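You operate a simulated robot arm through the tools that you are given. There is no shell and no other tool.

You run a simulated robot arm. Do the job below in one go: nothing can be reset, and whatever is moved stays where it is left.

## Task
Free the slide and put a double dose into the yellow basket.
Fine: dial on 2, one push of the green press button; bring the slide out again with the basket on it.

Only the result counts: the job must be done as asked and must still hold three seconds after the hand-in. Knocking over, shifting, dropping, spilling or breaking anything else fails it.

## Robot
A 7-joint arm with a two-finger parallel gripper, fixed in place. Base frame: the origin is on the floor under the middle of its stand, x ahead of it, y to its left, z up; the work surface is at about z = 0.8. Lengths are in m, angles in rad, forces in N, time in s.
With the tool pointing down near the work surface it reaches from about 0.24 to 0.68 m from the base axis. Its first joint turns from -1.152 to 1.152 rad. Payload 2.4 kg.
Tool frame: the origin (TCP) lies between the finger pads and is the grasp point; the fingertips stand 0.03 m ahead of it; z points along the fingers, y is the line along which they close. Largest opening 0.094 m; finger width 0.028, thickness 0.01; the body of the gripper, 0.05 by 0.096 m, starts 0.055 m behind the TCP.
Orientation is told as [roll, pitch, yaw] about the base's x, y, z axes, in that order, counted from this pose: with the fingers straight down and closing along the base's y, the tool's x points along the base's -x, its y along +y and its z along -z.

## Interface
- The arm moves only by the tool drive_tool. Its arguments are lists of equal length, an entry for each row: "offset": the shift along the tool's x, y, z in m, a list of three; "delta_rot": the turn, a rotation vector about the tool's x, y, z in rad, a list of three. In form: {"offset": [[tx, ty, tz], ...], "delta_rot": [[wx, wy, wz], ...]}. A call has 1 to 20 rows; each row is the pose to reach, as a shift and turn from the pose commanded when the call began, along the tool's axes at that moment. "grip" is the opening, from 0 (shut) to 1 (fully open), set as the call begins (left out, the last holds). Each row takes 0.2 s and may step no farther than 0.05 m and 0.15 rad from the row before; otherwise, or with a gripper value out of range, the whole call is refused. A pose out of reach is approached as far as the arm can. The call stops where the force on the tool passes 90 N (or 10 N more than at its start, if that is more) or the arm is blocked; 0.2 s more then pass. Each finger travels about 0.153 m/s and halts on what it meets, pressing with about 39 N; the grip force reading is that of the motor and also rises with nothing between the fingers. The clock runs only during rows and for 0.2 s after the last one: add rows that repeat a pose to give the fingers time. It gives the time, the measured TCP pose, the force on the tool (base axes), the opening and the grip force at its end, in the units of the frame above (readings bear some noise), with the torque about the TCP (base axes, N m) and any sound that the robot's microphone picked up.
- Cameras (640 x 400 px; columns grow to the right, rows downward): "scene" is fixed at [0.0371, 0.4645, 1.4565]; the picture's right is [-0.81, -0.58, 0.00], its down [-0.27, 0.38, -0.89] and it looks along [0.52, -0.72, -0.46] (base axes); focal length 333 px, centre (320, 200). "wrist" rides on the gripper at [0.076, 0.014, -0.103] in the tool frame; the picture's right is [-0.18, 0.98, 0.00], its down [-0.75, -0.14, -0.64] and it looks along [-0.63, -0.12, 0.77] (tool axes); focal length 243 px, centre (320, 200). There is no depth. A picture from a camera that has moved, and an enlarged one, comes with that camera's place and axes in the base frame and with its lens.
- grab_frame(camera): a new picture of that camera. It takes no simulated time.
- inspect(camera, box): a new picture of the part [left, top, right, bottom] of that camera's present view, enlarged. It takes no simulated time.
- job_done(): hands the job in; it is judged then, once.

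Places have to be worked out from the pictures, the camera data and where the tool is seen. Open the gripper and draw the arm clear of the work before you hand the job in, unless the task says otherwise.

The tools are called after "Request:" as a command line: name --argument value ..., lists and objects as JSON in quotes. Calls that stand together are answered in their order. drive_tool: Moves the arm, as the interface text tells. Its arguments: {"type":"object","properties":{"offset":{"type":"array","items":{"type":"array","items":{"type":"number"}}},"delta_rot":{"type":"array","items":{"type":"array","items":{"type":"number"}}},"grip":{"type":"number"}},"required":["offset","delta_rot"]} The other tools are called the same way: grab_frame (camera) takes a picture; inspect (camera, box) takes an enlarged picture of a part of a camera's view; job_done () hands the job in.

At the start:

```text
clock: 0.0
tcp_pos: [0.4108, -0.1092, 1.1999]
orientation: [0.0, -0.002, -0.001]
force: [0.7, -0.5, -0.4]
wrist_torque: [-0.02, -0.03, 0.01]
width: 0.0938
grip_force: 0.0
```

scene: 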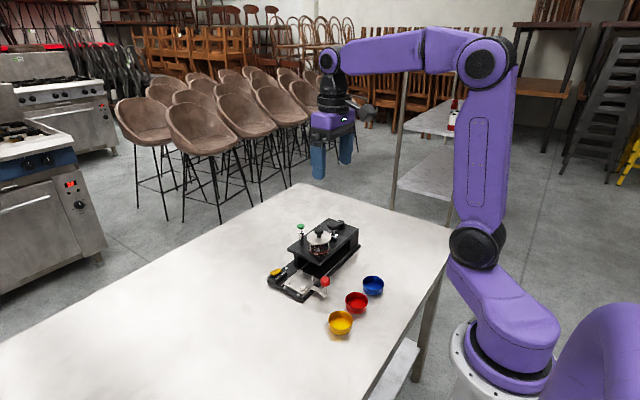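
wrist: 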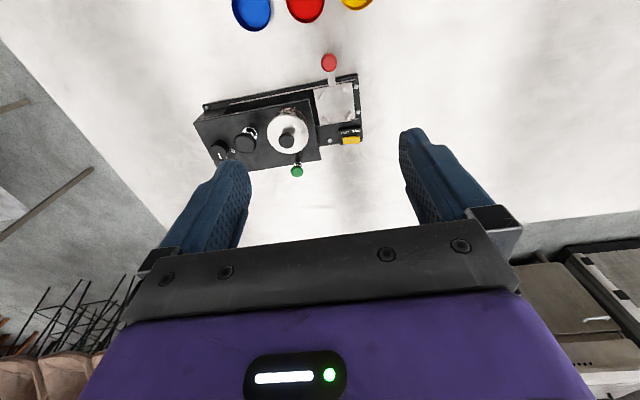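

I start by looking closer at the machine in both cameras.

Request:
inspect --camera "scene" --box '[250, 200, 410, 350]'

Request:
inspect --camera "wrist" --box '[180, 0, 400, 190]'

Request:
inspect --camera "scene" --box '[260, 210, 370, 310]'

```text
2.67 times, centred on (330, 275) of scene
camera zoom: at [0.0371, 0.4645, 1.4565], right [-0.81, -0.58, 0.0], down [-0.27, 0.38, -0.89], along [0.52, -0.72, -0.46], focal length 889 px, centre (293, 0)
```

zoom: 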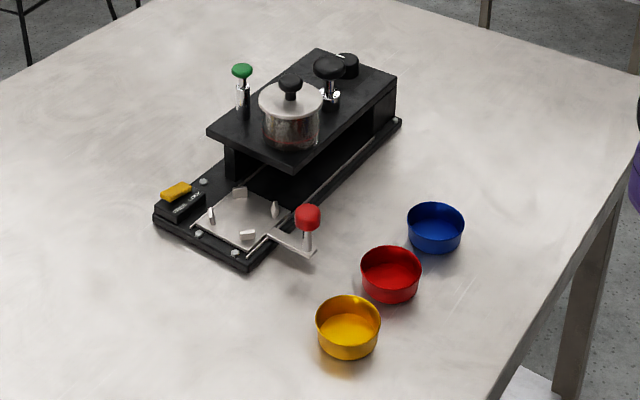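

```text
2.11 times, centred on (290, 95) of wrist
camera zoom: at [0.3337, -0.0933, 1.3014], right [0.18, 0.98, 0.0], down [0.75, -0.14, 0.64], along [0.63, -0.12, -0.77], focal length 511 px, centre (383, 421)
```

zoom: 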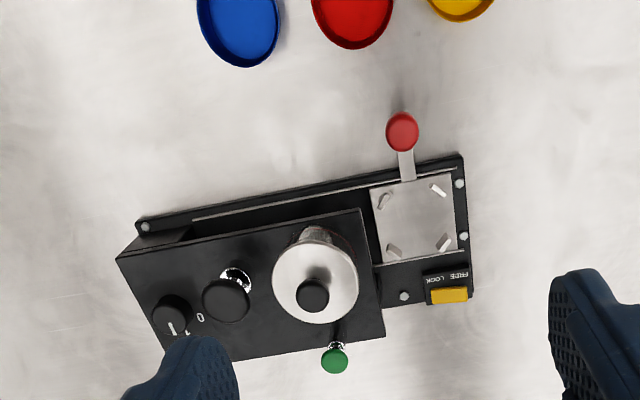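

```text
4.00 times, centred on (315, 260) of scene
camera zoom: at [0.0371, 0.4645, 1.4565], right [-0.81, -0.58, 0.0], down [-0.27, 0.38, -0.89], along [0.52, -0.72, -0.46], focal length 1334 px, centre (340, -40)
```

zoom: 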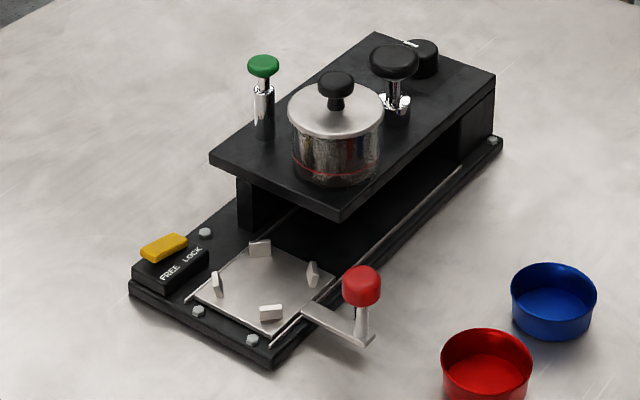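

The machine's long axis runs roughly along base y, with the lock block at the front far corner and the dial at the rear. I zoom further on the lock, dial and buttons.

Request:
inspect --camera "scene" --box '[288, 262, 320, 282]'

Request:
inspect --camera "scene" --box '[264, 262, 304, 287]'

Request:
inspect --camera "wrist" --box '[330, 115, 370, 150]'

Request:
inspect --camera "wrist" --box '[190, 115, 270, 175]'

Request:
inspect --camera "scene" --box '[310, 210, 370, 250]'

```text
16.00 times, centred on (304, 272) of scene
camera zoom: at [0.0371, 0.4645, 1.4565], right [-0.81, -0.58, 0.0], down [-0.27, 0.38, -0.89], along [0.52, -0.72, -0.46], focal length 5334 px, centre (576, -952)
```

zoom: 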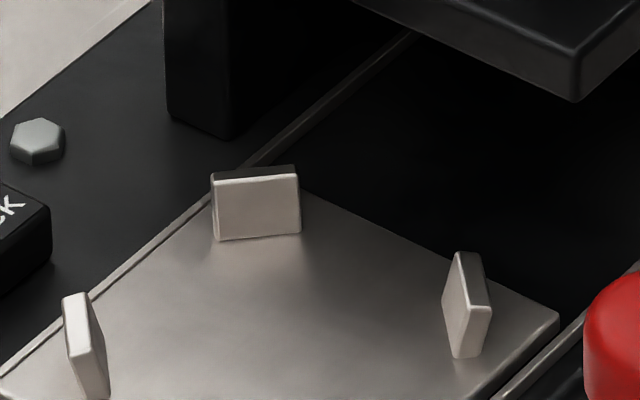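

```text
16.00 times, centred on (284, 274) of scene
camera zoom: at [0.0371, 0.4645, 1.4565], right [-0.81, -0.58, 0.0], down [-0.27, 0.38, -0.89], along [0.52, -0.72, -0.46], focal length 5334 px, centre (896, -992)
```

zoom: 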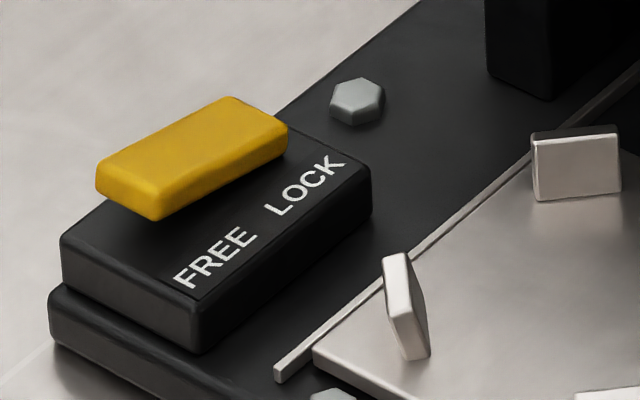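

```text
11.43 times, centred on (350, 132) of wrist
camera zoom: at [0.3337, -0.0933, 1.3014], right [0.18, 0.98, 0.0], down [0.75, -0.14, 0.64], along [0.63, -0.12, -0.77], focal length 2773 px, centre (-23, 971)
```

zoom: 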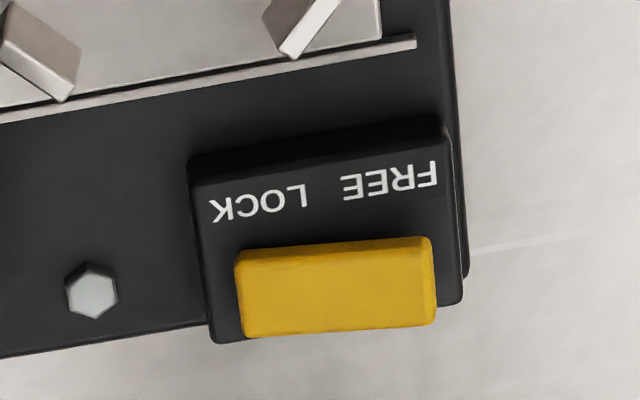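

```text
6.67 times, centred on (230, 145) of wrist
camera zoom: at [0.3337, -0.0933, 1.3014], right [0.18, 0.98, 0.0], down [0.75, -0.14, 0.64], along [0.63, -0.12, -0.77], focal length 1618 px, centre (920, 567)
```

zoom: 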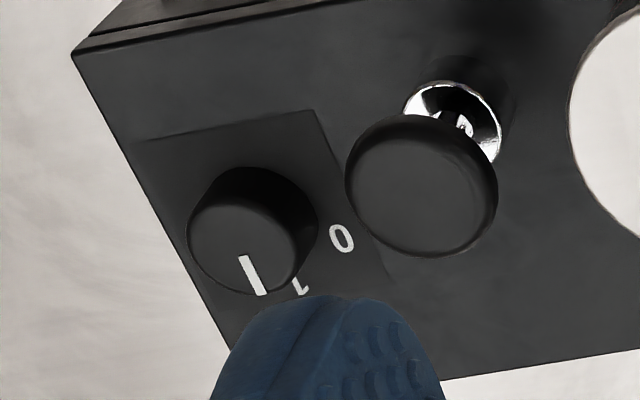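

```text
10.00 times, centred on (340, 230) of scene
camera zoom: at [0.0371, 0.4645, 1.4565], right [-0.81, -0.58, 0.0], down [-0.27, 0.38, -0.89], along [0.52, -0.72, -0.46], focal length 3334 px, centre (120, -100)
```

zoom: 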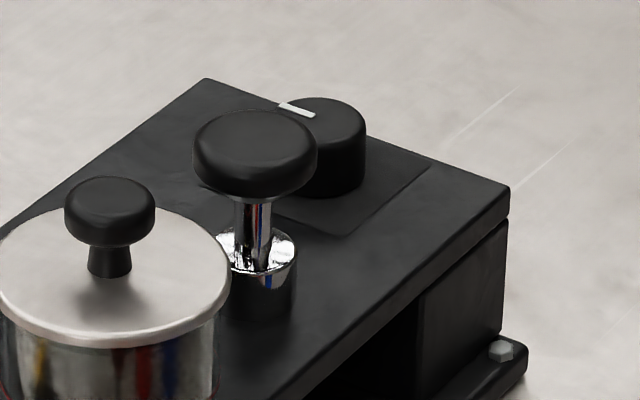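

The yellow lever is a rocker with the LOCK end pressed down (FREE end at +y raised); the dial's numbers are partly hidden by a finger. I move to a better viewpoint for the dial, staying high.

Request:
drive_tool --offset '[[0.005, -0.034, 0.03], [0.01, -0.068, 0.06], [0.015, -0.102, 0.09], [0.02, -0.136, 0.12], [0.025, -0.17, 0.15]]' --delta_rot '[[0, 0, 0], [0, 0, 0], [0, 0, 0], [0, 0, 0], [0, 0, 0]]'

Request:
grab_frame --camera "wrist"

Request:
grab_frame --camera "scene"

```text
clock: 1.2
tcp_pos: [0.3845, -0.2795, 1.0462]
orientation: [0.001, -0.003, -0.001]
force: [0.0, -0.1, -0.1]
wrist_torque: [-0.01, -0.02, -0.04]
width: 0.0941
grip_force: 0.1
```

```text
taken
camera wrist: at [0.3076, -0.2638, 1.1487], right [0.18, 0.98, 0.0], down [0.75, -0.14, 0.64], along [0.63, -0.12, -0.77], focal length 243 px, centre (320, 200)
```

wrist: 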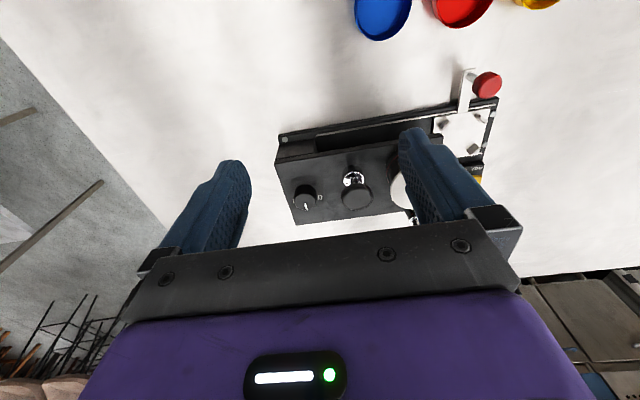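

```text
taken
```

scene: 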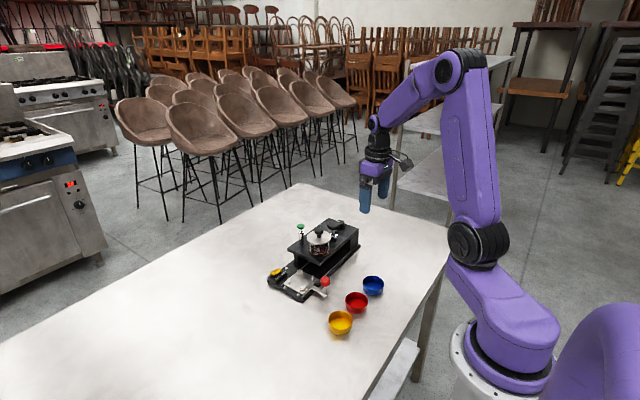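

Request:
inspect --camera "wrist" --box '[275, 165, 355, 225]'

Request:
inspect --camera "wrist" --box '[270, 90, 510, 230]'

```text
6.67 times, centred on (315, 195) of wrist
camera zoom: at [0.3076, -0.2638, 1.1487], right [0.18, 0.98, 0.0], down [0.75, -0.14, 0.64], along [0.63, -0.12, -0.77], focal length 1618 px, centre (353, 233)
```

zoom: 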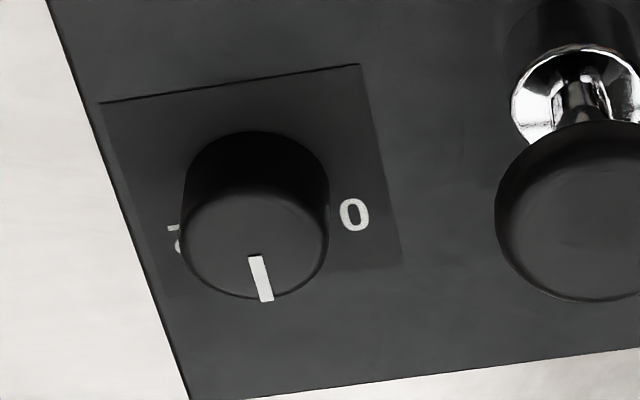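

```text
2.67 times, centred on (390, 160) of wrist
camera zoom: at [0.3076, -0.2638, 1.1487], right [0.18, 0.98, 0.0], down [0.75, -0.14, 0.64], along [0.63, -0.12, -0.77], focal length 647 px, centre (133, 307)
```

zoom: 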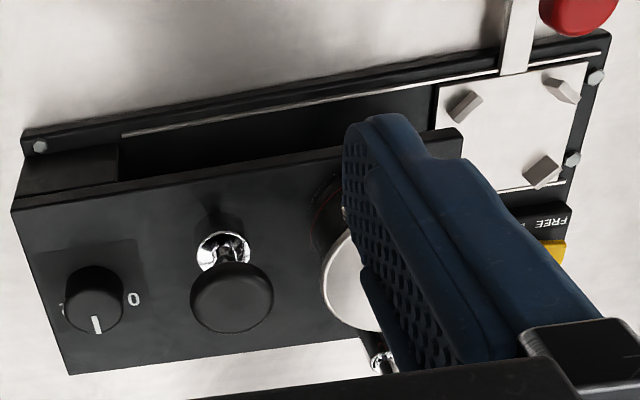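

Dial labels: 0 at about +60°, 1 straight toward +x (pointer is there now), 2 at about −60° (toward −y). Next I go over the lock rocker near (0.567, −0.055, 0.845) for a close view before pressing its FREE end.

Request:
drive_tool --offset '[[-0.0226, 0.0366, 0], [-0.0452, 0.0732, 0], [-0.0678, 0.1098, 0], [-0.0904, 0.1464, 0], [-0.113, 0.183, 0], [-0.1355, 0.2195, 0], [-0.1355, 0.2195, 0.035], [-0.1355, 0.2195, 0.066]]' --delta_rot '[[0, 0, 0], [0, 0, 0], [0, 0, 0], [0, 0, 0], [0, 0, 0], [0, 0, 0], [0, 0, 0], [0, 0, 0]]'

Request:
grab_frame --camera "wrist"

Request:
inspect --camera "wrist" --box '[240, 40, 420, 190]'

Request:
inspect --camera "scene" --box '[250, 180, 370, 310]'

```text
clock: 3.0
tcp_pos: [0.5222, -0.0582, 0.9857]
orientation: [-0.001, -0.001, 0.0]
force: [0.2, 0.5, 0.4]
wrist_torque: [0.01, 0.01, 0.01]
width: 0.094
grip_force: 0.1
```

```text
taken
camera wrist: at [0.4456, -0.0441, 1.0873], right [0.18, 0.98, 0.0], down [0.75, -0.14, 0.64], along [0.63, -0.12, -0.77], focal length 243 px, centre (320, 200)
```

wrist: 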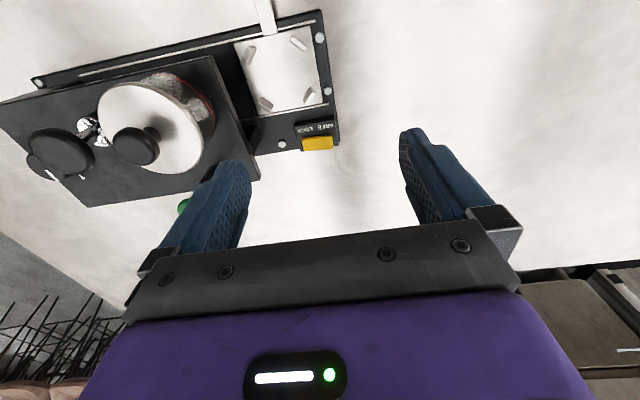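

```text
2.67 times, centred on (330, 115) of wrist
camera zoom: at [0.4456, -0.0441, 1.0873], right [0.18, 0.98, 0.0], down [0.75, -0.14, 0.64], along [0.63, -0.12, -0.77], focal length 647 px, centre (293, 427)
```

zoom: 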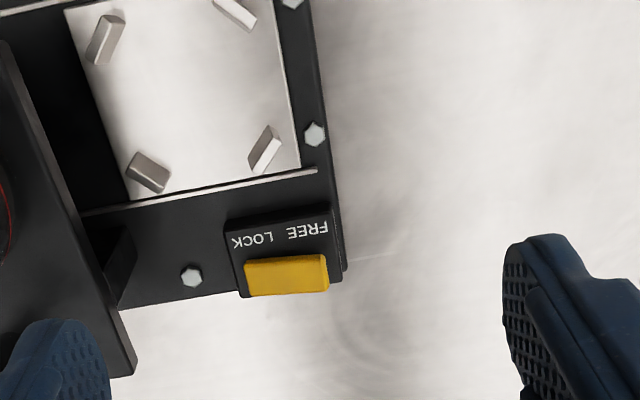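

```text
3.08 times, centred on (310, 245) of scene
camera zoom: at [0.0371, 0.4645, 1.4565], right [-0.81, -0.58, 0.0], down [-0.27, 0.38, -0.89], along [0.52, -0.72, -0.46], focal length 1026 px, centre (351, 62)
```

zoom: 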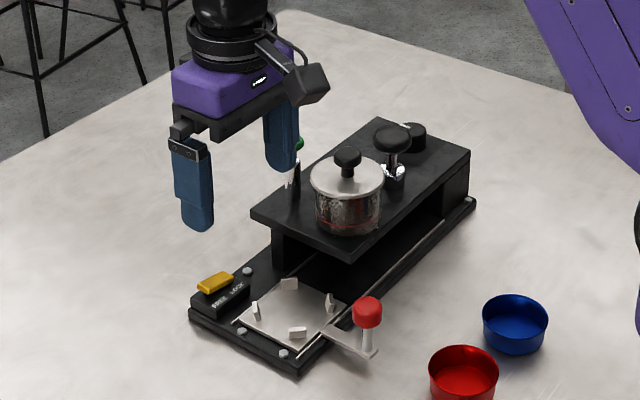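

The rocker bar spans about y −0.087…−0.052 at x≈0.566. I close the fingers and come down above its FREE (+y) end, stopping just short.

Request:
drive_tool --offset '[[-0.0222, 0, 0], [-0.0444, 0, 0.02], [-0.0444, 0, 0.05], [-0.0444, 0, 0.08]]' --delta_rot '[[0, 0, 0], [0, 0, 0], [0, 0, 0], [0, 0, 0]]' --grip 0

Request:
grab_frame --camera "wrist"

Request:
inspect --camera "scene" --box '[250, 210, 330, 300]'

```text
clock: 4.0
tcp_pos: [0.5661, -0.0598, 0.9038]
orientation: [-0.001, -0.002, 0.0]
force: [0.4, 0.2, -0.1]
wrist_torque: [0.0, -0.02, -0.01]
width: 0.0003
grip_force: 32.8
```

```text
taken
camera wrist: at [0.4889, -0.0439, 1.0062], right [0.18, 0.98, 0.0], down [0.75, -0.14, 0.64], along [0.63, -0.12, -0.77], focal length 243 px, centre (320, 200)
```

wrist: 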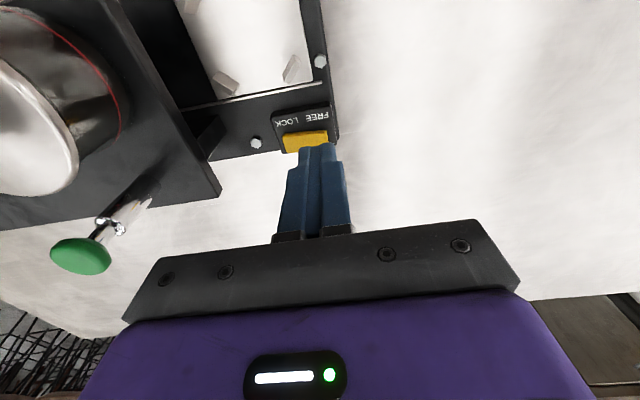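

```text
4.44 times, centred on (290, 255) of scene
camera zoom: at [0.0371, 0.4645, 1.4565], right [-0.81, -0.58, 0.0], down [-0.27, 0.38, -0.89], along [0.52, -0.72, -0.46], focal length 1482 px, centre (453, -44)
```

zoom: 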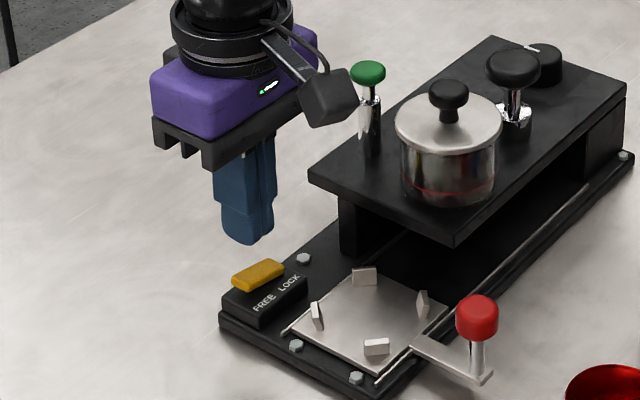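

The closed fingertips are about 2–3 cm above the FREE half of the rocker. I check closely from the wrist camera before pressing.

Request:
inspect --camera "wrist" --box '[260, 90, 380, 180]'

Request:
drive_tool --offset '[[0, 0.002, 0.008], [0, 0.002, 0.016], [0, 0.002, 0.02]]' --delta_rot '[[0, 0, 0], [0, 0, 0], [0, 0, 0]]'

Request:
inspect --camera "wrist" --box '[260, 90, 380, 180]'

Request:
inspect --camera "scene" --box '[260, 240, 320, 290]'

```text
4.44 times, centred on (320, 135) of wrist
camera zoom: at [0.4889, -0.0439, 1.0062], right [0.18, 0.98, 0.0], down [0.75, -0.14, 0.64], along [0.63, -0.12, -0.77], focal length 1078 px, centre (320, 489)
```

zoom: 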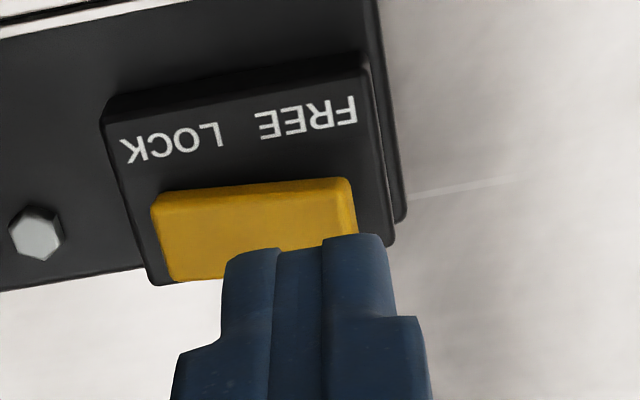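

```text
clock: 4.8
tcp_pos: [0.5662, -0.0563, 0.8838]
orientation: [-0.001, -0.001, 0.0]
force: [-0.2, 0.0, -0.6]
wrist_torque: [0.0, 0.01, 0.02]
width: 0.0002
grip_force: 32.8
```

```text
4.44 times, centred on (320, 135) of wrist
camera zoom: at [0.4889, -0.0416, 0.9859], right [0.18, 0.98, 0.0], down [0.75, -0.14, 0.64], along [0.63, -0.12, -0.77], focal length 1078 px, centre (320, 489)
```

zoom: 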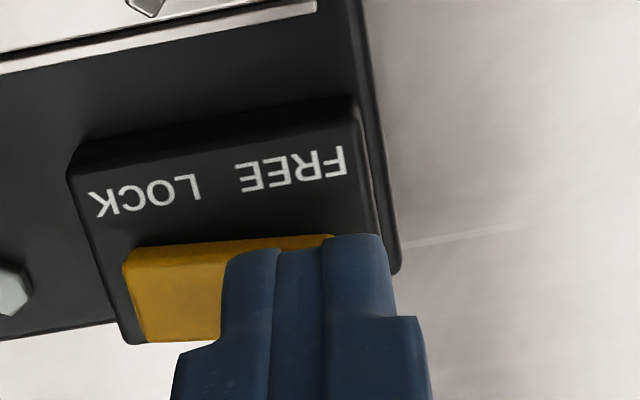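

```text
8.00 times, centred on (290, 265) of scene
camera zoom: at [0.0371, 0.4645, 1.4565], right [-0.81, -0.58, 0.0], down [-0.27, 0.38, -0.89], along [0.52, -0.72, -0.46], focal length 2667 px, centre (560, -320)
```

zoom: 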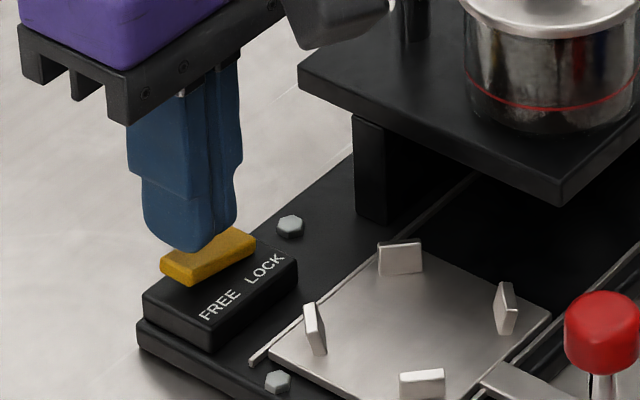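

The tips are now just above the FREE end of the rocker. I press down in small steps.

Request:
drive_tool --offset '[[0, 0, 0.003], [0, 0, 0.006], [0, 0, 0.009], [0, 0, 0.012]]' --delta_rot '[[0, 0, 0], [0, 0, 0], [0, 0, 0], [0, 0, 0]]'

Request:
inspect --camera "scene" --box '[260, 240, 320, 290]'

```text
clock: 5.8
tcp_pos: [0.5651, -0.0562, 0.872]
orientation: [0.001, -0.003, 0.001]
force: [0.5, 0.5, -0.6]
wrist_torque: [0.0, -0.01, 0.04]
width: 0.0002
grip_force: 33.0
```

```text
8.00 times, centred on (290, 265) of scene
camera zoom: at [0.0371, 0.4645, 1.4565], right [-0.81, -0.58, 0.0], down [-0.27, 0.38, -0.89], along [0.52, -0.72, -0.46], focal length 2667 px, centre (560, -320)
```

zoom: 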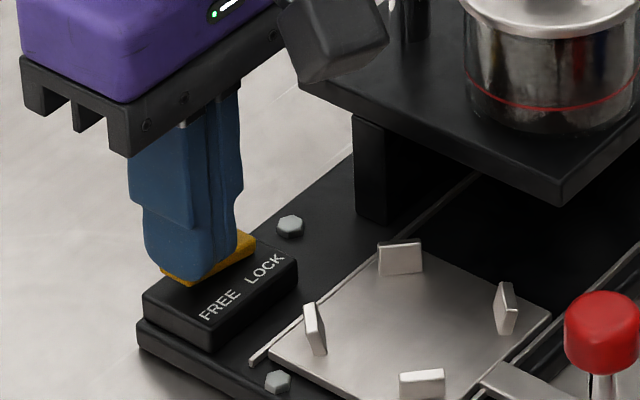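

No contact force yet; I continue pressing down in small steps.

Request:
drive_tool --offset '[[0, 0, 0.002], [0, 0, 0.004], [0, 0, 0.006]]' --delta_rot '[[0, 0, 0], [0, 0, 0], [0, 0, 0]]'

Request:
inspect --camera "scene" --box '[260, 240, 320, 290]'

Request:
inspect --camera "wrist" --box '[260, 90, 380, 180]'

```text
clock: 6.6
tcp_pos: [0.5655, -0.0565, 0.8654]
orientation: [0.001, -0.003, 0.001]
force: [0.0, 0.5, 0.3]
wrist_torque: [0.0, 0.02, -0.02]
width: 0.0
grip_force: 33.1
```

```text
8.00 times, centred on (290, 265) of scene
camera zoom: at [0.0371, 0.4645, 1.4565], right [-0.81, -0.58, 0.0], down [-0.27, 0.38, -0.89], along [0.52, -0.72, -0.46], focal length 2667 px, centre (560, -320)
```

zoom: 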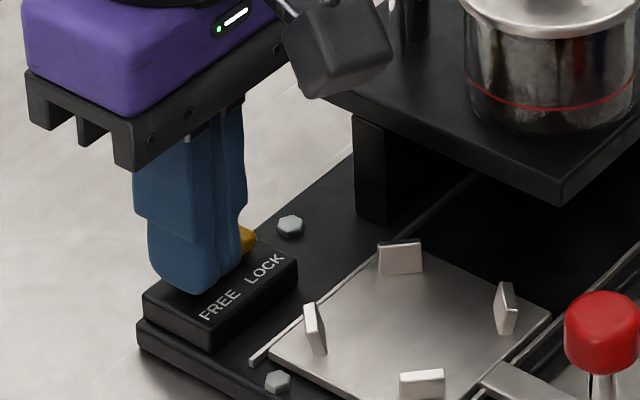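

```text
4.44 times, centred on (320, 135) of wrist
camera zoom: at [0.4886, -0.0421, 0.9676], right [0.18, 0.98, 0.0], down [0.75, -0.14, 0.64], along [0.63, -0.12, -0.77], focal length 1078 px, centre (320, 489)
```

zoom: 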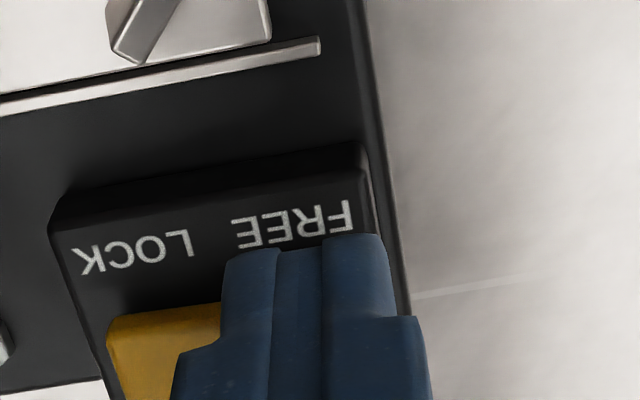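

Still no force reading, so I look closer at whether the rocker has moved.

Request:
inspect --camera "scene" --box '[272, 260, 304, 284]'

Request:
inspect --camera "wrist" --box '[270, 130, 350, 190]'

```text
16.00 times, centred on (288, 272) of scene
camera zoom: at [0.0371, 0.4645, 1.4565], right [-0.81, -0.58, 0.0], down [-0.27, 0.38, -0.89], along [0.52, -0.72, -0.46], focal length 5334 px, centre (832, -952)
```

zoom: 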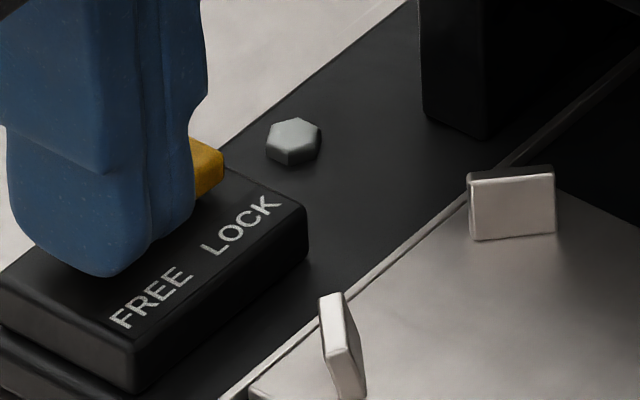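

```text
6.67 times, centred on (310, 160) of wrist
camera zoom: at [0.4886, -0.0421, 0.9676], right [0.18, 0.98, 0.0], down [0.75, -0.14, 0.64], along [0.63, -0.12, -0.77], focal length 1618 px, centre (387, 467)
```

zoom: 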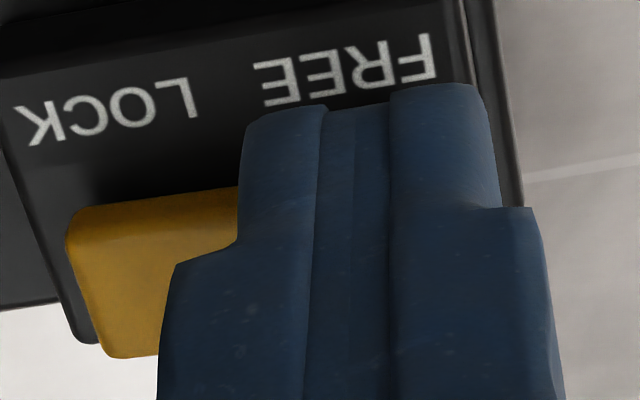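

Triangulating from two wrist views puts the rocker's top around z≈0.835–0.84, so the tips should be just touching. I continue down slowly.

Request:
drive_tool --offset '[[0, 0, 0.002], [0, 0, 0.004], [0, 0, 0.005]]' --delta_rot '[[0, 0, 0], [0, 0, 0], [0, 0, 0]]'

Request:
inspect --camera "scene" --box '[272, 260, 304, 284]'

```text
clock: 7.4
tcp_pos: [0.5669, -0.057, 0.8622]
orientation: [-0.001, -0.003, -0.003]
force: [-17.9, 1.9, 45.7]
wrist_torque: [-0.37, 0.53, -0.18]
width: 0.0
grip_force: 33.1
```

```text
16.00 times, centred on (288, 272) of scene
camera zoom: at [0.0359, 0.4646, 1.4565], right [-0.81, -0.58, 0.0], down [-0.27, 0.38, -0.89], along [0.52, -0.72, -0.46], focal length 5334 px, centre (832, -952)
```

zoom: 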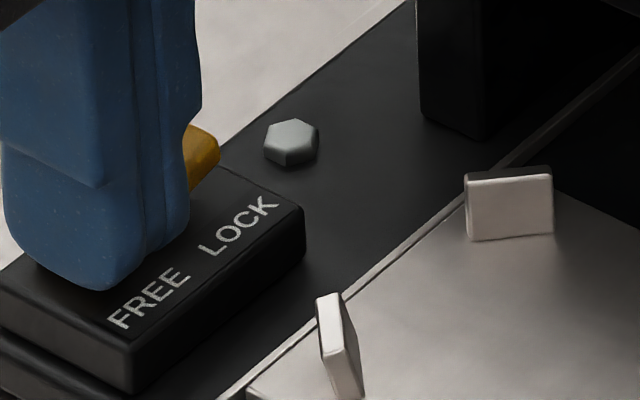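

Contact now reads about 46 N and the LOCK end seems to have risen. I lift off and check the rocker's state.

Request:
drive_tool --offset '[[0, 0, -0.01], [0, 0, -0.03], [0.02, 0, -0.06], [0.05, 0, -0.08]]' --delta_rot '[[0, 0, 0], [0, 0, 0], [0, 0, 0], [0, 0, 0]]'

Request:
inspect --camera "scene" --box '[264, 262, 304, 287]'

Request:
grab_frame --camera "wrist"

```text
clock: 8.4
tcp_pos: [0.5143, -0.0561, 0.9416]
orientation: [0.0, -0.002, 0.001]
force: [-0.7, 0.2, -0.3]
wrist_torque: [-0.01, 0.02, 0.0]
width: 0.0
grip_force: 33.4
```

```text
16.00 times, centred on (284, 274) of scene
camera zoom: at [0.0372, 0.4645, 1.4565], right [-0.81, -0.58, 0.0], down [-0.27, 0.38, -0.89], along [0.52, -0.72, -0.46], focal length 5334 px, centre (896, -992)
```

zoom: 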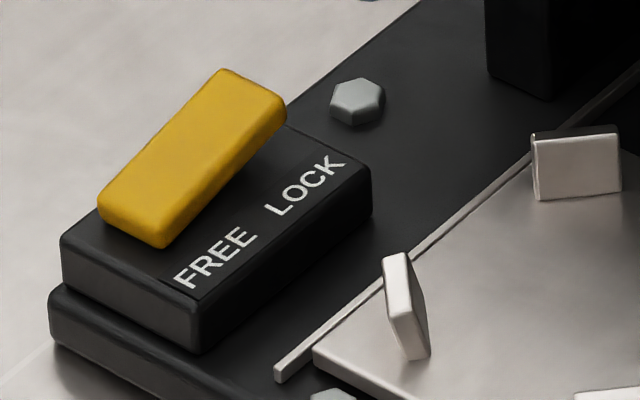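

```text
taken
camera wrist: at [0.4367, -0.0407, 1.0433], right [0.18, 0.98, 0.0], down [0.75, -0.14, 0.64], along [0.63, -0.12, -0.77], focal length 243 px, centre (320, 200)
```

wrist: 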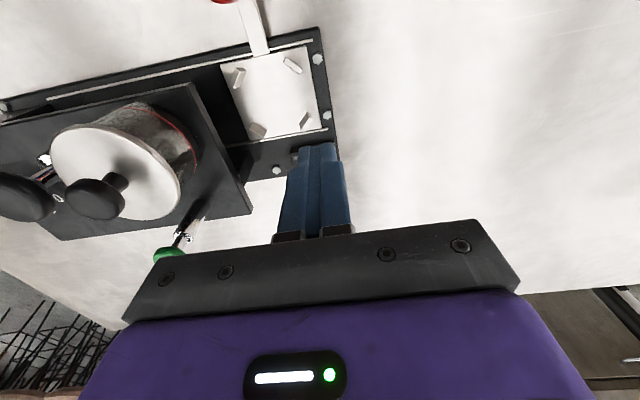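

The rocker has flipped: FREE end down, LOCK end up. Next is the dial, which I triangulate at about (0.522, −0.3245) with its top at z≈0.891 and platform at 0.868; I go up, over, and open the fingers part way.

Request:
drive_tool --offset '[[0, 0, -0.04], [0, 0, -0.08], [0, 0, -0.11], [-0.001, -0.045, -0.11], [-0.002, -0.09, -0.11], [-0.003, -0.135, -0.11], [-0.004, -0.18, -0.11], [-0.005, -0.225, -0.11], [-0.0063, -0.2668, -0.11], [-0.0063, -0.2668, -0.07]]' --delta_rot '[[0, 0, 0], [0, 0, 0], [0, 0, 0], [0, 0, 0], [0, 0, 0], [0, 0, 0], [0, 0, 0], [0, 0, 0], [0, 0, 0], [0, 0, 0]]' --grip 0.55

Request:
grab_frame --camera "wrist"

Request:
inspect --camera "wrist" --box '[260, 110, 380, 200]'

Request:
inspect --camera "scene" --box '[290, 180, 370, 250]'

```text
clock: 10.6
tcp_pos: [0.5229, -0.3262, 1.0096]
orientation: [0.001, -0.001, 0.0]
force: [-0.5, 0.0, -0.4]
wrist_torque: [-0.01, 0.02, -0.02]
width: 0.0517
grip_force: 0.0
```

```text
taken
camera wrist: at [0.4454, -0.3096, 1.1121], right [0.18, 0.98, 0.0], down [0.75, -0.14, 0.64], along [0.63, -0.12, -0.77], focal length 243 px, centre (320, 200)
```

wrist: 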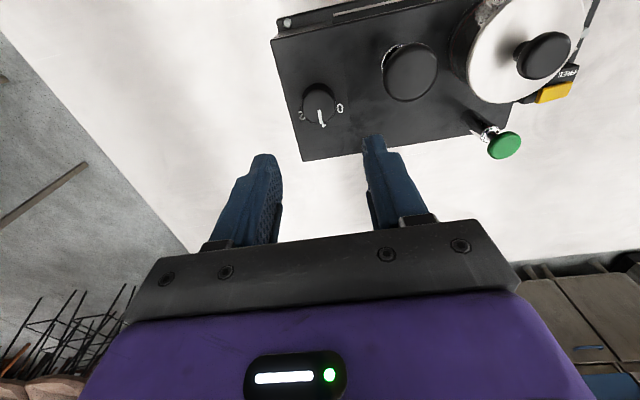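

```text
4.44 times, centred on (320, 155) of wrist
camera zoom: at [0.4454, -0.3096, 1.1121], right [0.18, 0.98, 0.0], down [0.75, -0.14, 0.64], along [0.63, -0.12, -0.77], focal length 1078 px, centre (320, 400)
```

zoom: 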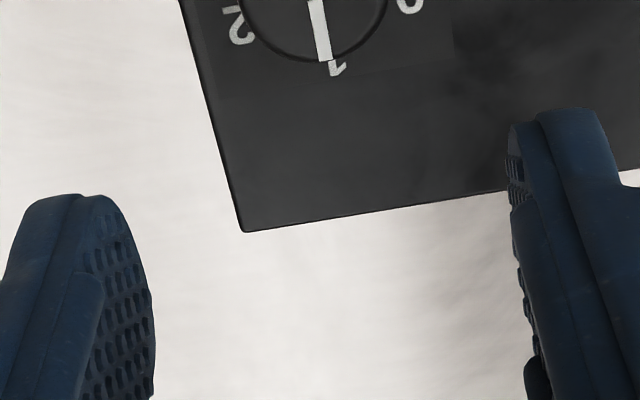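

```text
5.71 times, centred on (330, 215) of scene
camera zoom: at [0.0372, 0.4644, 1.4565], right [-0.81, -0.58, 0.0], down [-0.27, 0.38, -0.89], along [0.52, -0.72, -0.46], focal length 1905 px, centre (263, 114)
```

zoom: 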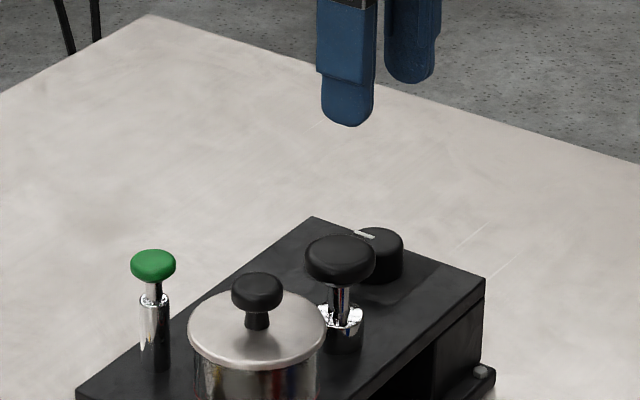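

I can see 2, 1, 0 around the dial; I zoom on it from here to refine its position.

Request:
inspect --camera "wrist" --box '[270, 60, 390, 150]'

Request:
inspect --camera "wrist" --box '[360, 0, 600, 170]'

```text
4.44 times, centred on (330, 105) of wrist
camera zoom: at [0.4454, -0.3096, 1.1121], right [0.18, 0.98, 0.0], down [0.75, -0.14, 0.64], along [0.63, -0.12, -0.77], focal length 1078 px, centre (276, 622)
```

zoom: 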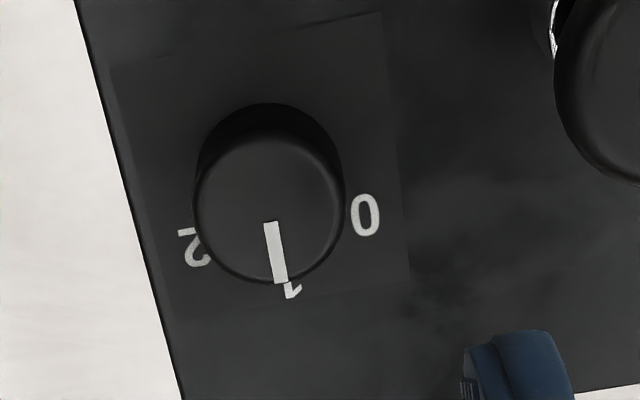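

```text
2.35 times, centred on (480, 85) of wrist
camera zoom: at [0.4454, -0.3096, 1.1121], right [0.18, 0.98, 0.0], down [0.75, -0.14, 0.64], along [0.63, -0.12, -0.77], focal length 571 px, centre (-56, 471)
```

zoom: 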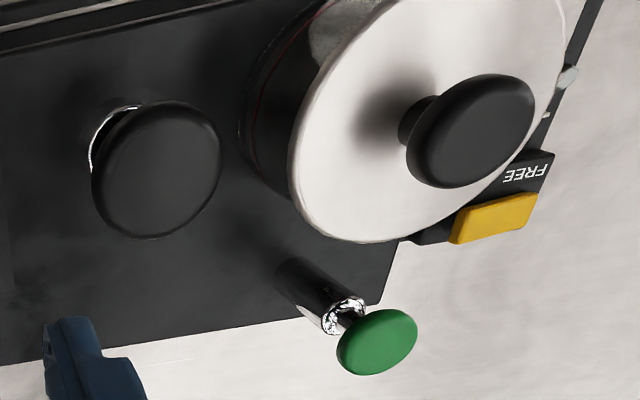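

The dial centre is about (0.5205, −0.325), diameter ≈0.031, with labels at ±58–60°. I descend with the fingers on either side of the knob, tips ~5 mm above the platform.

Request:
drive_tool --offset '[[0.0015, -0.0005, 0.03], [0.0015, -0.0005, 0.06], [0.0015, -0.0005, 0.085], [0.0015, -0.0005, 0.1], [0.0015, -0.0005, 0.107]]' --delta_rot '[[0, 0, 0], [0, 0, 0], [0, 0, 0], [0, 0, 0], [0, 0, 0]]' --grip 0.55

Request:
grab_frame --camera "wrist"

Request:
inspect --camera "scene" --box '[300, 190, 370, 250]'

```text
clock: 11.8
tcp_pos: [0.5203, -0.3247, 0.9035]
orientation: [0.0, -0.002, -0.001]
force: [0.1, 0.0, -0.3]
wrist_torque: [-0.01, 0.01, 0.03]
width: 0.052
grip_force: 0.1
```

```text
taken
camera wrist: at [0.4436, -0.3097, 1.0055], right [0.18, 0.98, 0.0], down [0.75, -0.14, 0.64], along [0.63, -0.12, -0.77], focal length 243 px, centre (320, 200)
```

wrist: 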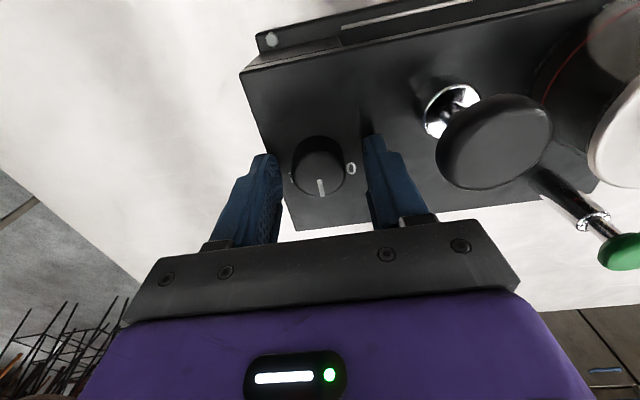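

```text
6.67 times, centred on (335, 220) of scene
camera zoom: at [0.0371, 0.4645, 1.4565], right [-0.81, -0.58, 0.0], down [-0.27, 0.38, -0.89], along [0.52, -0.72, -0.46], focal length 2223 px, centre (220, 67)
```

zoom: 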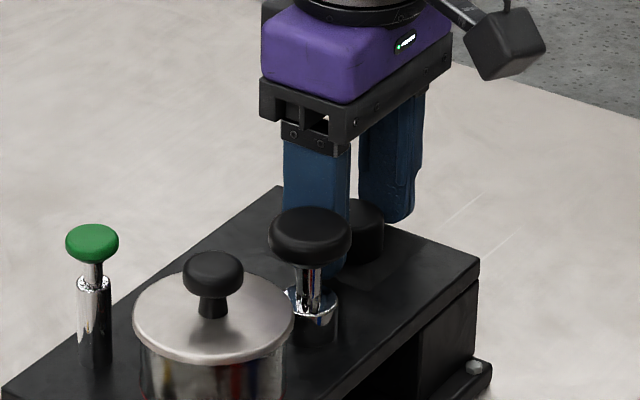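

The knob sits between the pads. I close on it without moving.

Request:
drive_tool --offset '[[0, 0, 0], [0, 0, 0], [0, 0, 0]]' --delta_rot '[[0, 0, 0], [0, 0, 0], [0, 0, 0]]' --grip 0

Request:
inspect --camera "wrist" --box '[260, 120, 380, 220]'

```text
clock: 12.6
tcp_pos: [0.52, -0.3273, 0.9038]
orientation: [0.001, -0.001, -0.001]
force: [2.8, -5.9, -8.7]
wrist_torque: [-0.23, -0.49, 0.0]
width: 0.0313
grip_force: 44.4
```

```text
4.00 times, centred on (320, 170) of wrist
camera zoom: at [0.4435, -0.3105, 1.0054], right [0.19, 0.98, 0.0], down [0.75, -0.14, 0.64], along [0.63, -0.12, -0.77], focal length 970 px, centre (320, 320)
```

zoom: 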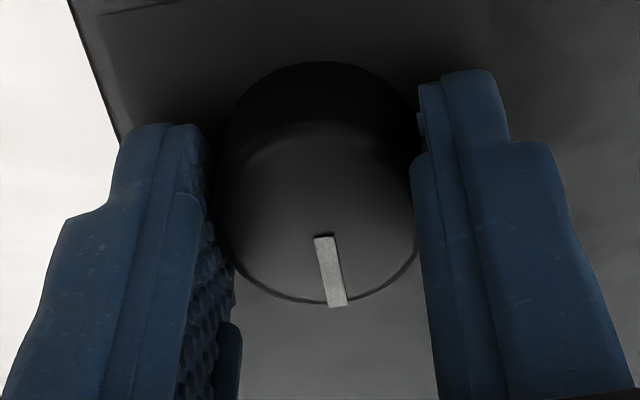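

The knob is held (width 0.0313). I turn it about +60° about the tool z (clockwise from above), from 1 toward 2.

Request:
drive_tool --offset '[[0, -0.001, 0], [0, -0.001, 0], [0, -0.001, 0], [0, -0.001, 0], [0, -0.001, 0], [0, -0.001, 0], [0, -0.001, 0], [0, -0.001, 0]]' --delta_rot '[[0, 0, 0.15], [0, 0, 0.3], [0, 0, 0.45], [0, 0, 0.6], [0, 0, 0.75], [0, 0, 0.9], [0, 0, 1.047], [0, 0, 1.047]]'

Request:
grab_frame --camera "wrist"

Request:
inspect --camera "wrist" --box '[260, 120, 380, 220]'

```text
clock: 14.4
tcp_pos: [0.5213, -0.3253, 0.9038]
orientation: [0.002, 0.001, -1.047]
force: [2.9, -5.1, -11.4]
wrist_torque: [-0.29, -0.18, 0.46]
width: 0.031
grip_force: 45.6
```

```text
taken
camera wrist: at [0.4947, -0.2509, 1.0057], right [0.94, 0.33, 0.0], down [0.25, -0.72, 0.64], along [0.21, -0.6, -0.77], focal length 243 px, centre (320, 200)
```

wrist: 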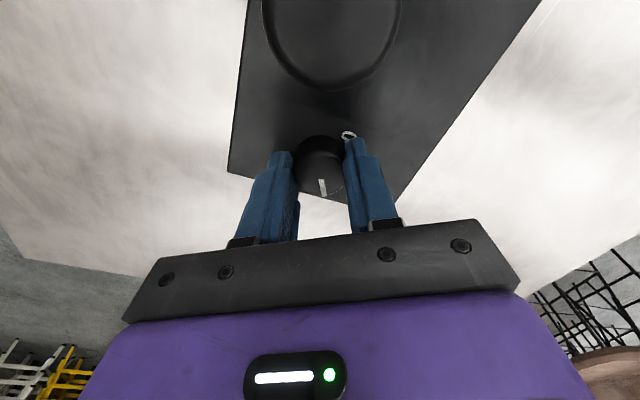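

```text
4.00 times, centred on (320, 170) of wrist
camera zoom: at [0.4947, -0.2509, 1.0057], right [0.94, 0.33, 0.0], down [0.25, -0.72, 0.64], along [0.21, -0.6, -0.77], focal length 970 px, centre (320, 320)
```

zoom: 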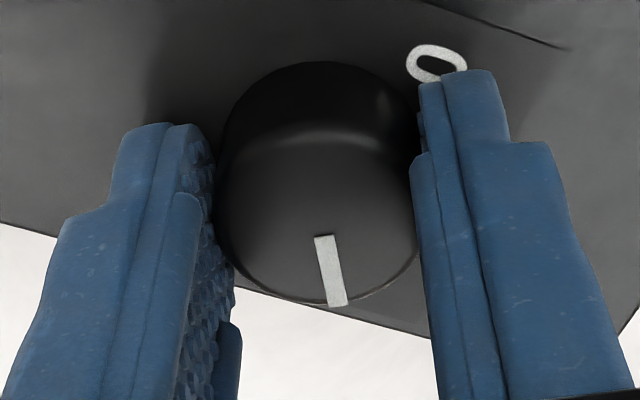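

The pointer turned with the gripper through 60°. I release, lift straight up, and check where the pointer rests.

Request:
drive_tool --offset '[[0, 0, 0], [0, 0, 0], [0, 0, -0.03], [0, 0, -0.07], [0, 0, -0.11]]' --delta_rot '[[0, 0, 0], [0, 0, 0], [0, 0, 0], [0, 0, 0], [0, 0, 0]]' --grip 0.55

Request:
grab_frame --camera "wrist"

Request:
inspect --camera "scene" --box '[320, 205, 360, 235]'

```text
clock: 15.6
tcp_pos: [0.5192, -0.326, 1.0127]
orientation: [0.002, 0.0, -1.046]
force: [-0.3, -0.9, 0.5]
wrist_torque: [0.0, 0.01, -0.01]
width: 0.0517
grip_force: 0.0
```

```text
taken
camera wrist: at [0.493, -0.2512, 1.1161], right [0.94, 0.33, 0.0], down [0.25, -0.72, 0.64], along [0.21, -0.6, -0.77], focal length 243 px, centre (320, 200)
```

wrist: 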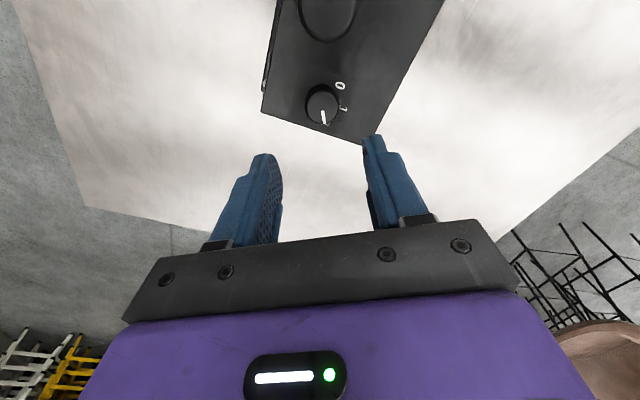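

```text
13.33 times, centred on (340, 220) of scene
camera zoom: at [0.0371, 0.4645, 1.4565], right [-0.81, -0.58, 0.0], down [-0.27, 0.38, -0.89], along [0.52, -0.72, -0.46], focal length 4445 px, centre (53, -67)
```

zoom: 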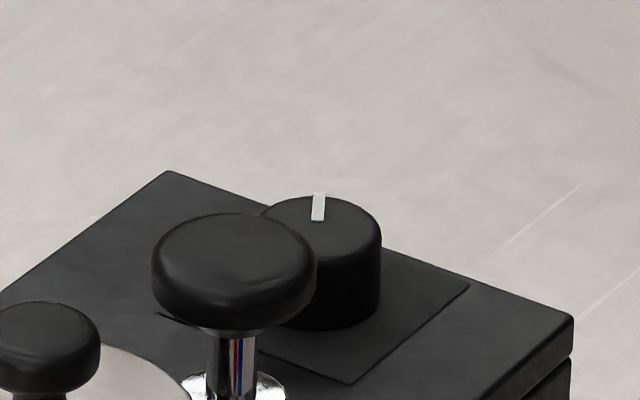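

Request:
inspect --camera "wrist" --box '[285, 70, 365, 130]'

```text
6.67 times, centred on (325, 100) of wrist
camera zoom: at [0.493, -0.2512, 1.1161], right [0.94, 0.33, 0.0], down [0.25, -0.72, 0.64], along [0.21, -0.6, -0.77], focal length 1618 px, centre (287, 867)
```

zoom: 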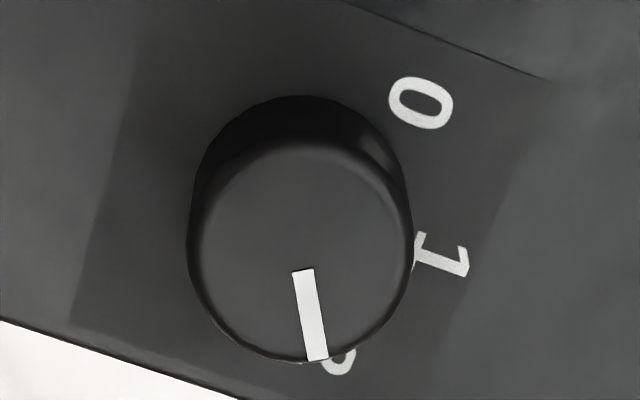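

The dial pointer rests at about −60.7°, on label 2. Next is the basket: I swing over toward the yellow basket while turning the tool to −90° yaw (fingers closing along x, camera on the +y side).

Request:
drive_tool --offset '[[0.0433, 0.0041, -0.0022], [0.0866, 0.0083, -0.0044], [0.1299, 0.0124, -0.0066], [0.1732, 0.0166, -0.0088], [0.2165, 0.0207, -0.011], [0.2598, 0.0249, -0.0132], [0.303, 0.029, -0.0154], [0.3463, 0.0332, -0.0176], [0.3896, 0.0373, -0.02]]' --delta_rot '[[0, 0, 0.0582], [0, 0, 0.1164], [0, 0, 0.1745], [0, 0, 0.2327], [0, 0, 0.2909], [0, 0, 0.3491], [0, 0, 0.4072], [0, 0, 0.4654], [0, 0, 0.5238]]' --grip 1

Request:
grab_frame --camera "wrist"

Request:
grab_frame --camera "scene"

```text
clock: 17.6
tcp_pos: [0.3596, 0.0325, 1.0322]
orientation: [0.002, 0.0, -1.572]
force: [0.2, 0.1, 0.9]
wrist_torque: [-0.05, 0.0, 0.01]
width: 0.0942
grip_force: 0.1
```

```text
taken
camera wrist: at [0.3729, 0.1102, 1.136], right [0.98, -0.19, 0.0], down [-0.14, -0.75, 0.64], along [-0.12, -0.63, -0.77], focal length 243 px, centre (320, 200)
```

wrist: 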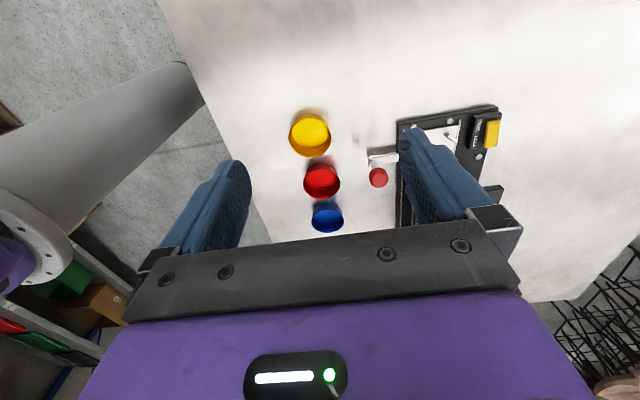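

```text
taken
```

scene: 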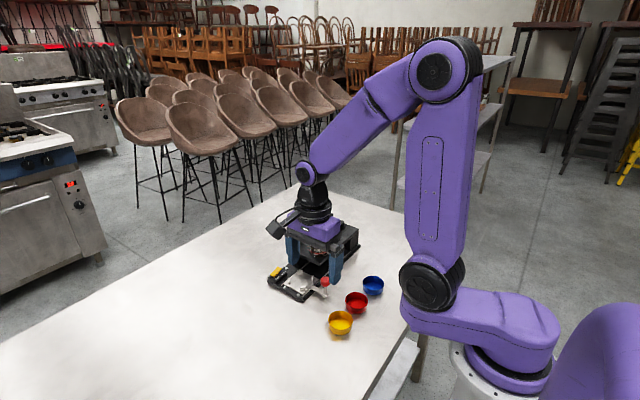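

From here all three baskets and the red handle are visible. I zoom on the baskets and handle to locate them.

Request:
inspect --camera "wrist" --box '[270, 90, 370, 165]'

Request:
inspect --camera "wrist" --box '[360, 90, 520, 210]'

Request:
inspect --camera "scene" --box '[310, 265, 400, 345]'

```text
5.33 times, centred on (320, 128) of wrist
camera zoom: at [0.3729, 0.1102, 1.136], right [0.98, -0.19, 0.0], down [-0.14, -0.75, 0.64], along [-0.12, -0.63, -0.77], focal length 1294 px, centre (320, 587)
```

zoom: 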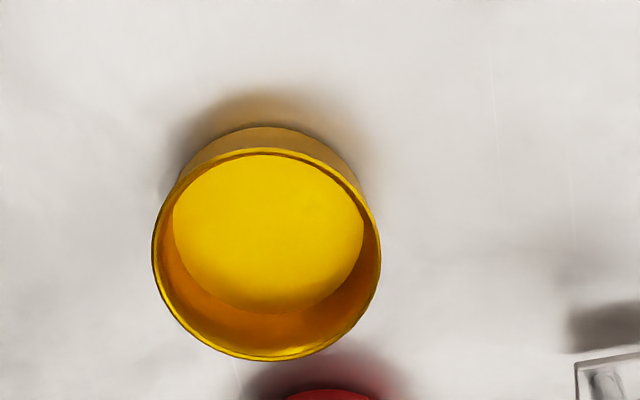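

```text
3.33 times, centred on (440, 150) of wrist
camera zoom: at [0.3729, 0.1102, 1.136], right [0.98, -0.19, 0.0], down [-0.14, -0.75, 0.64], along [-0.12, -0.63, -0.77], focal length 809 px, centre (-80, 367)
```

zoom: 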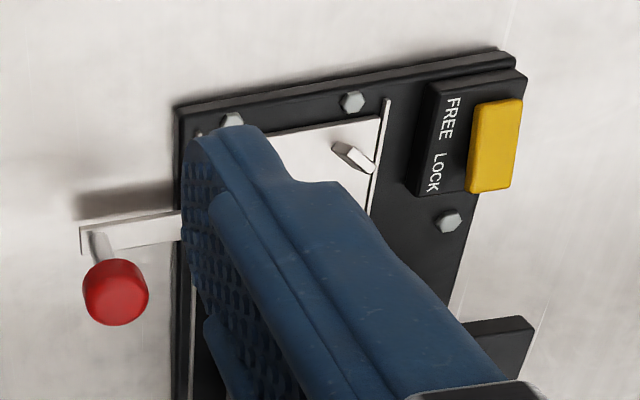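

```text
5.00 times, centred on (355, 305) of scene
camera zoom: at [0.0372, 0.4644, 1.4565], right [-0.81, -0.58, 0.0], down [-0.27, 0.38, -0.89], along [0.52, -0.72, -0.46], focal length 1667 px, centre (145, -325)
```

zoom: 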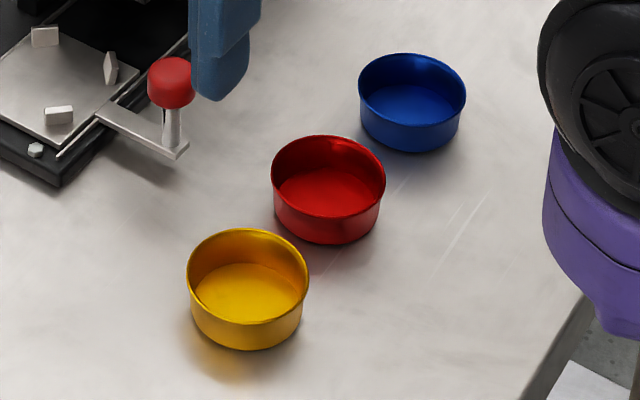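

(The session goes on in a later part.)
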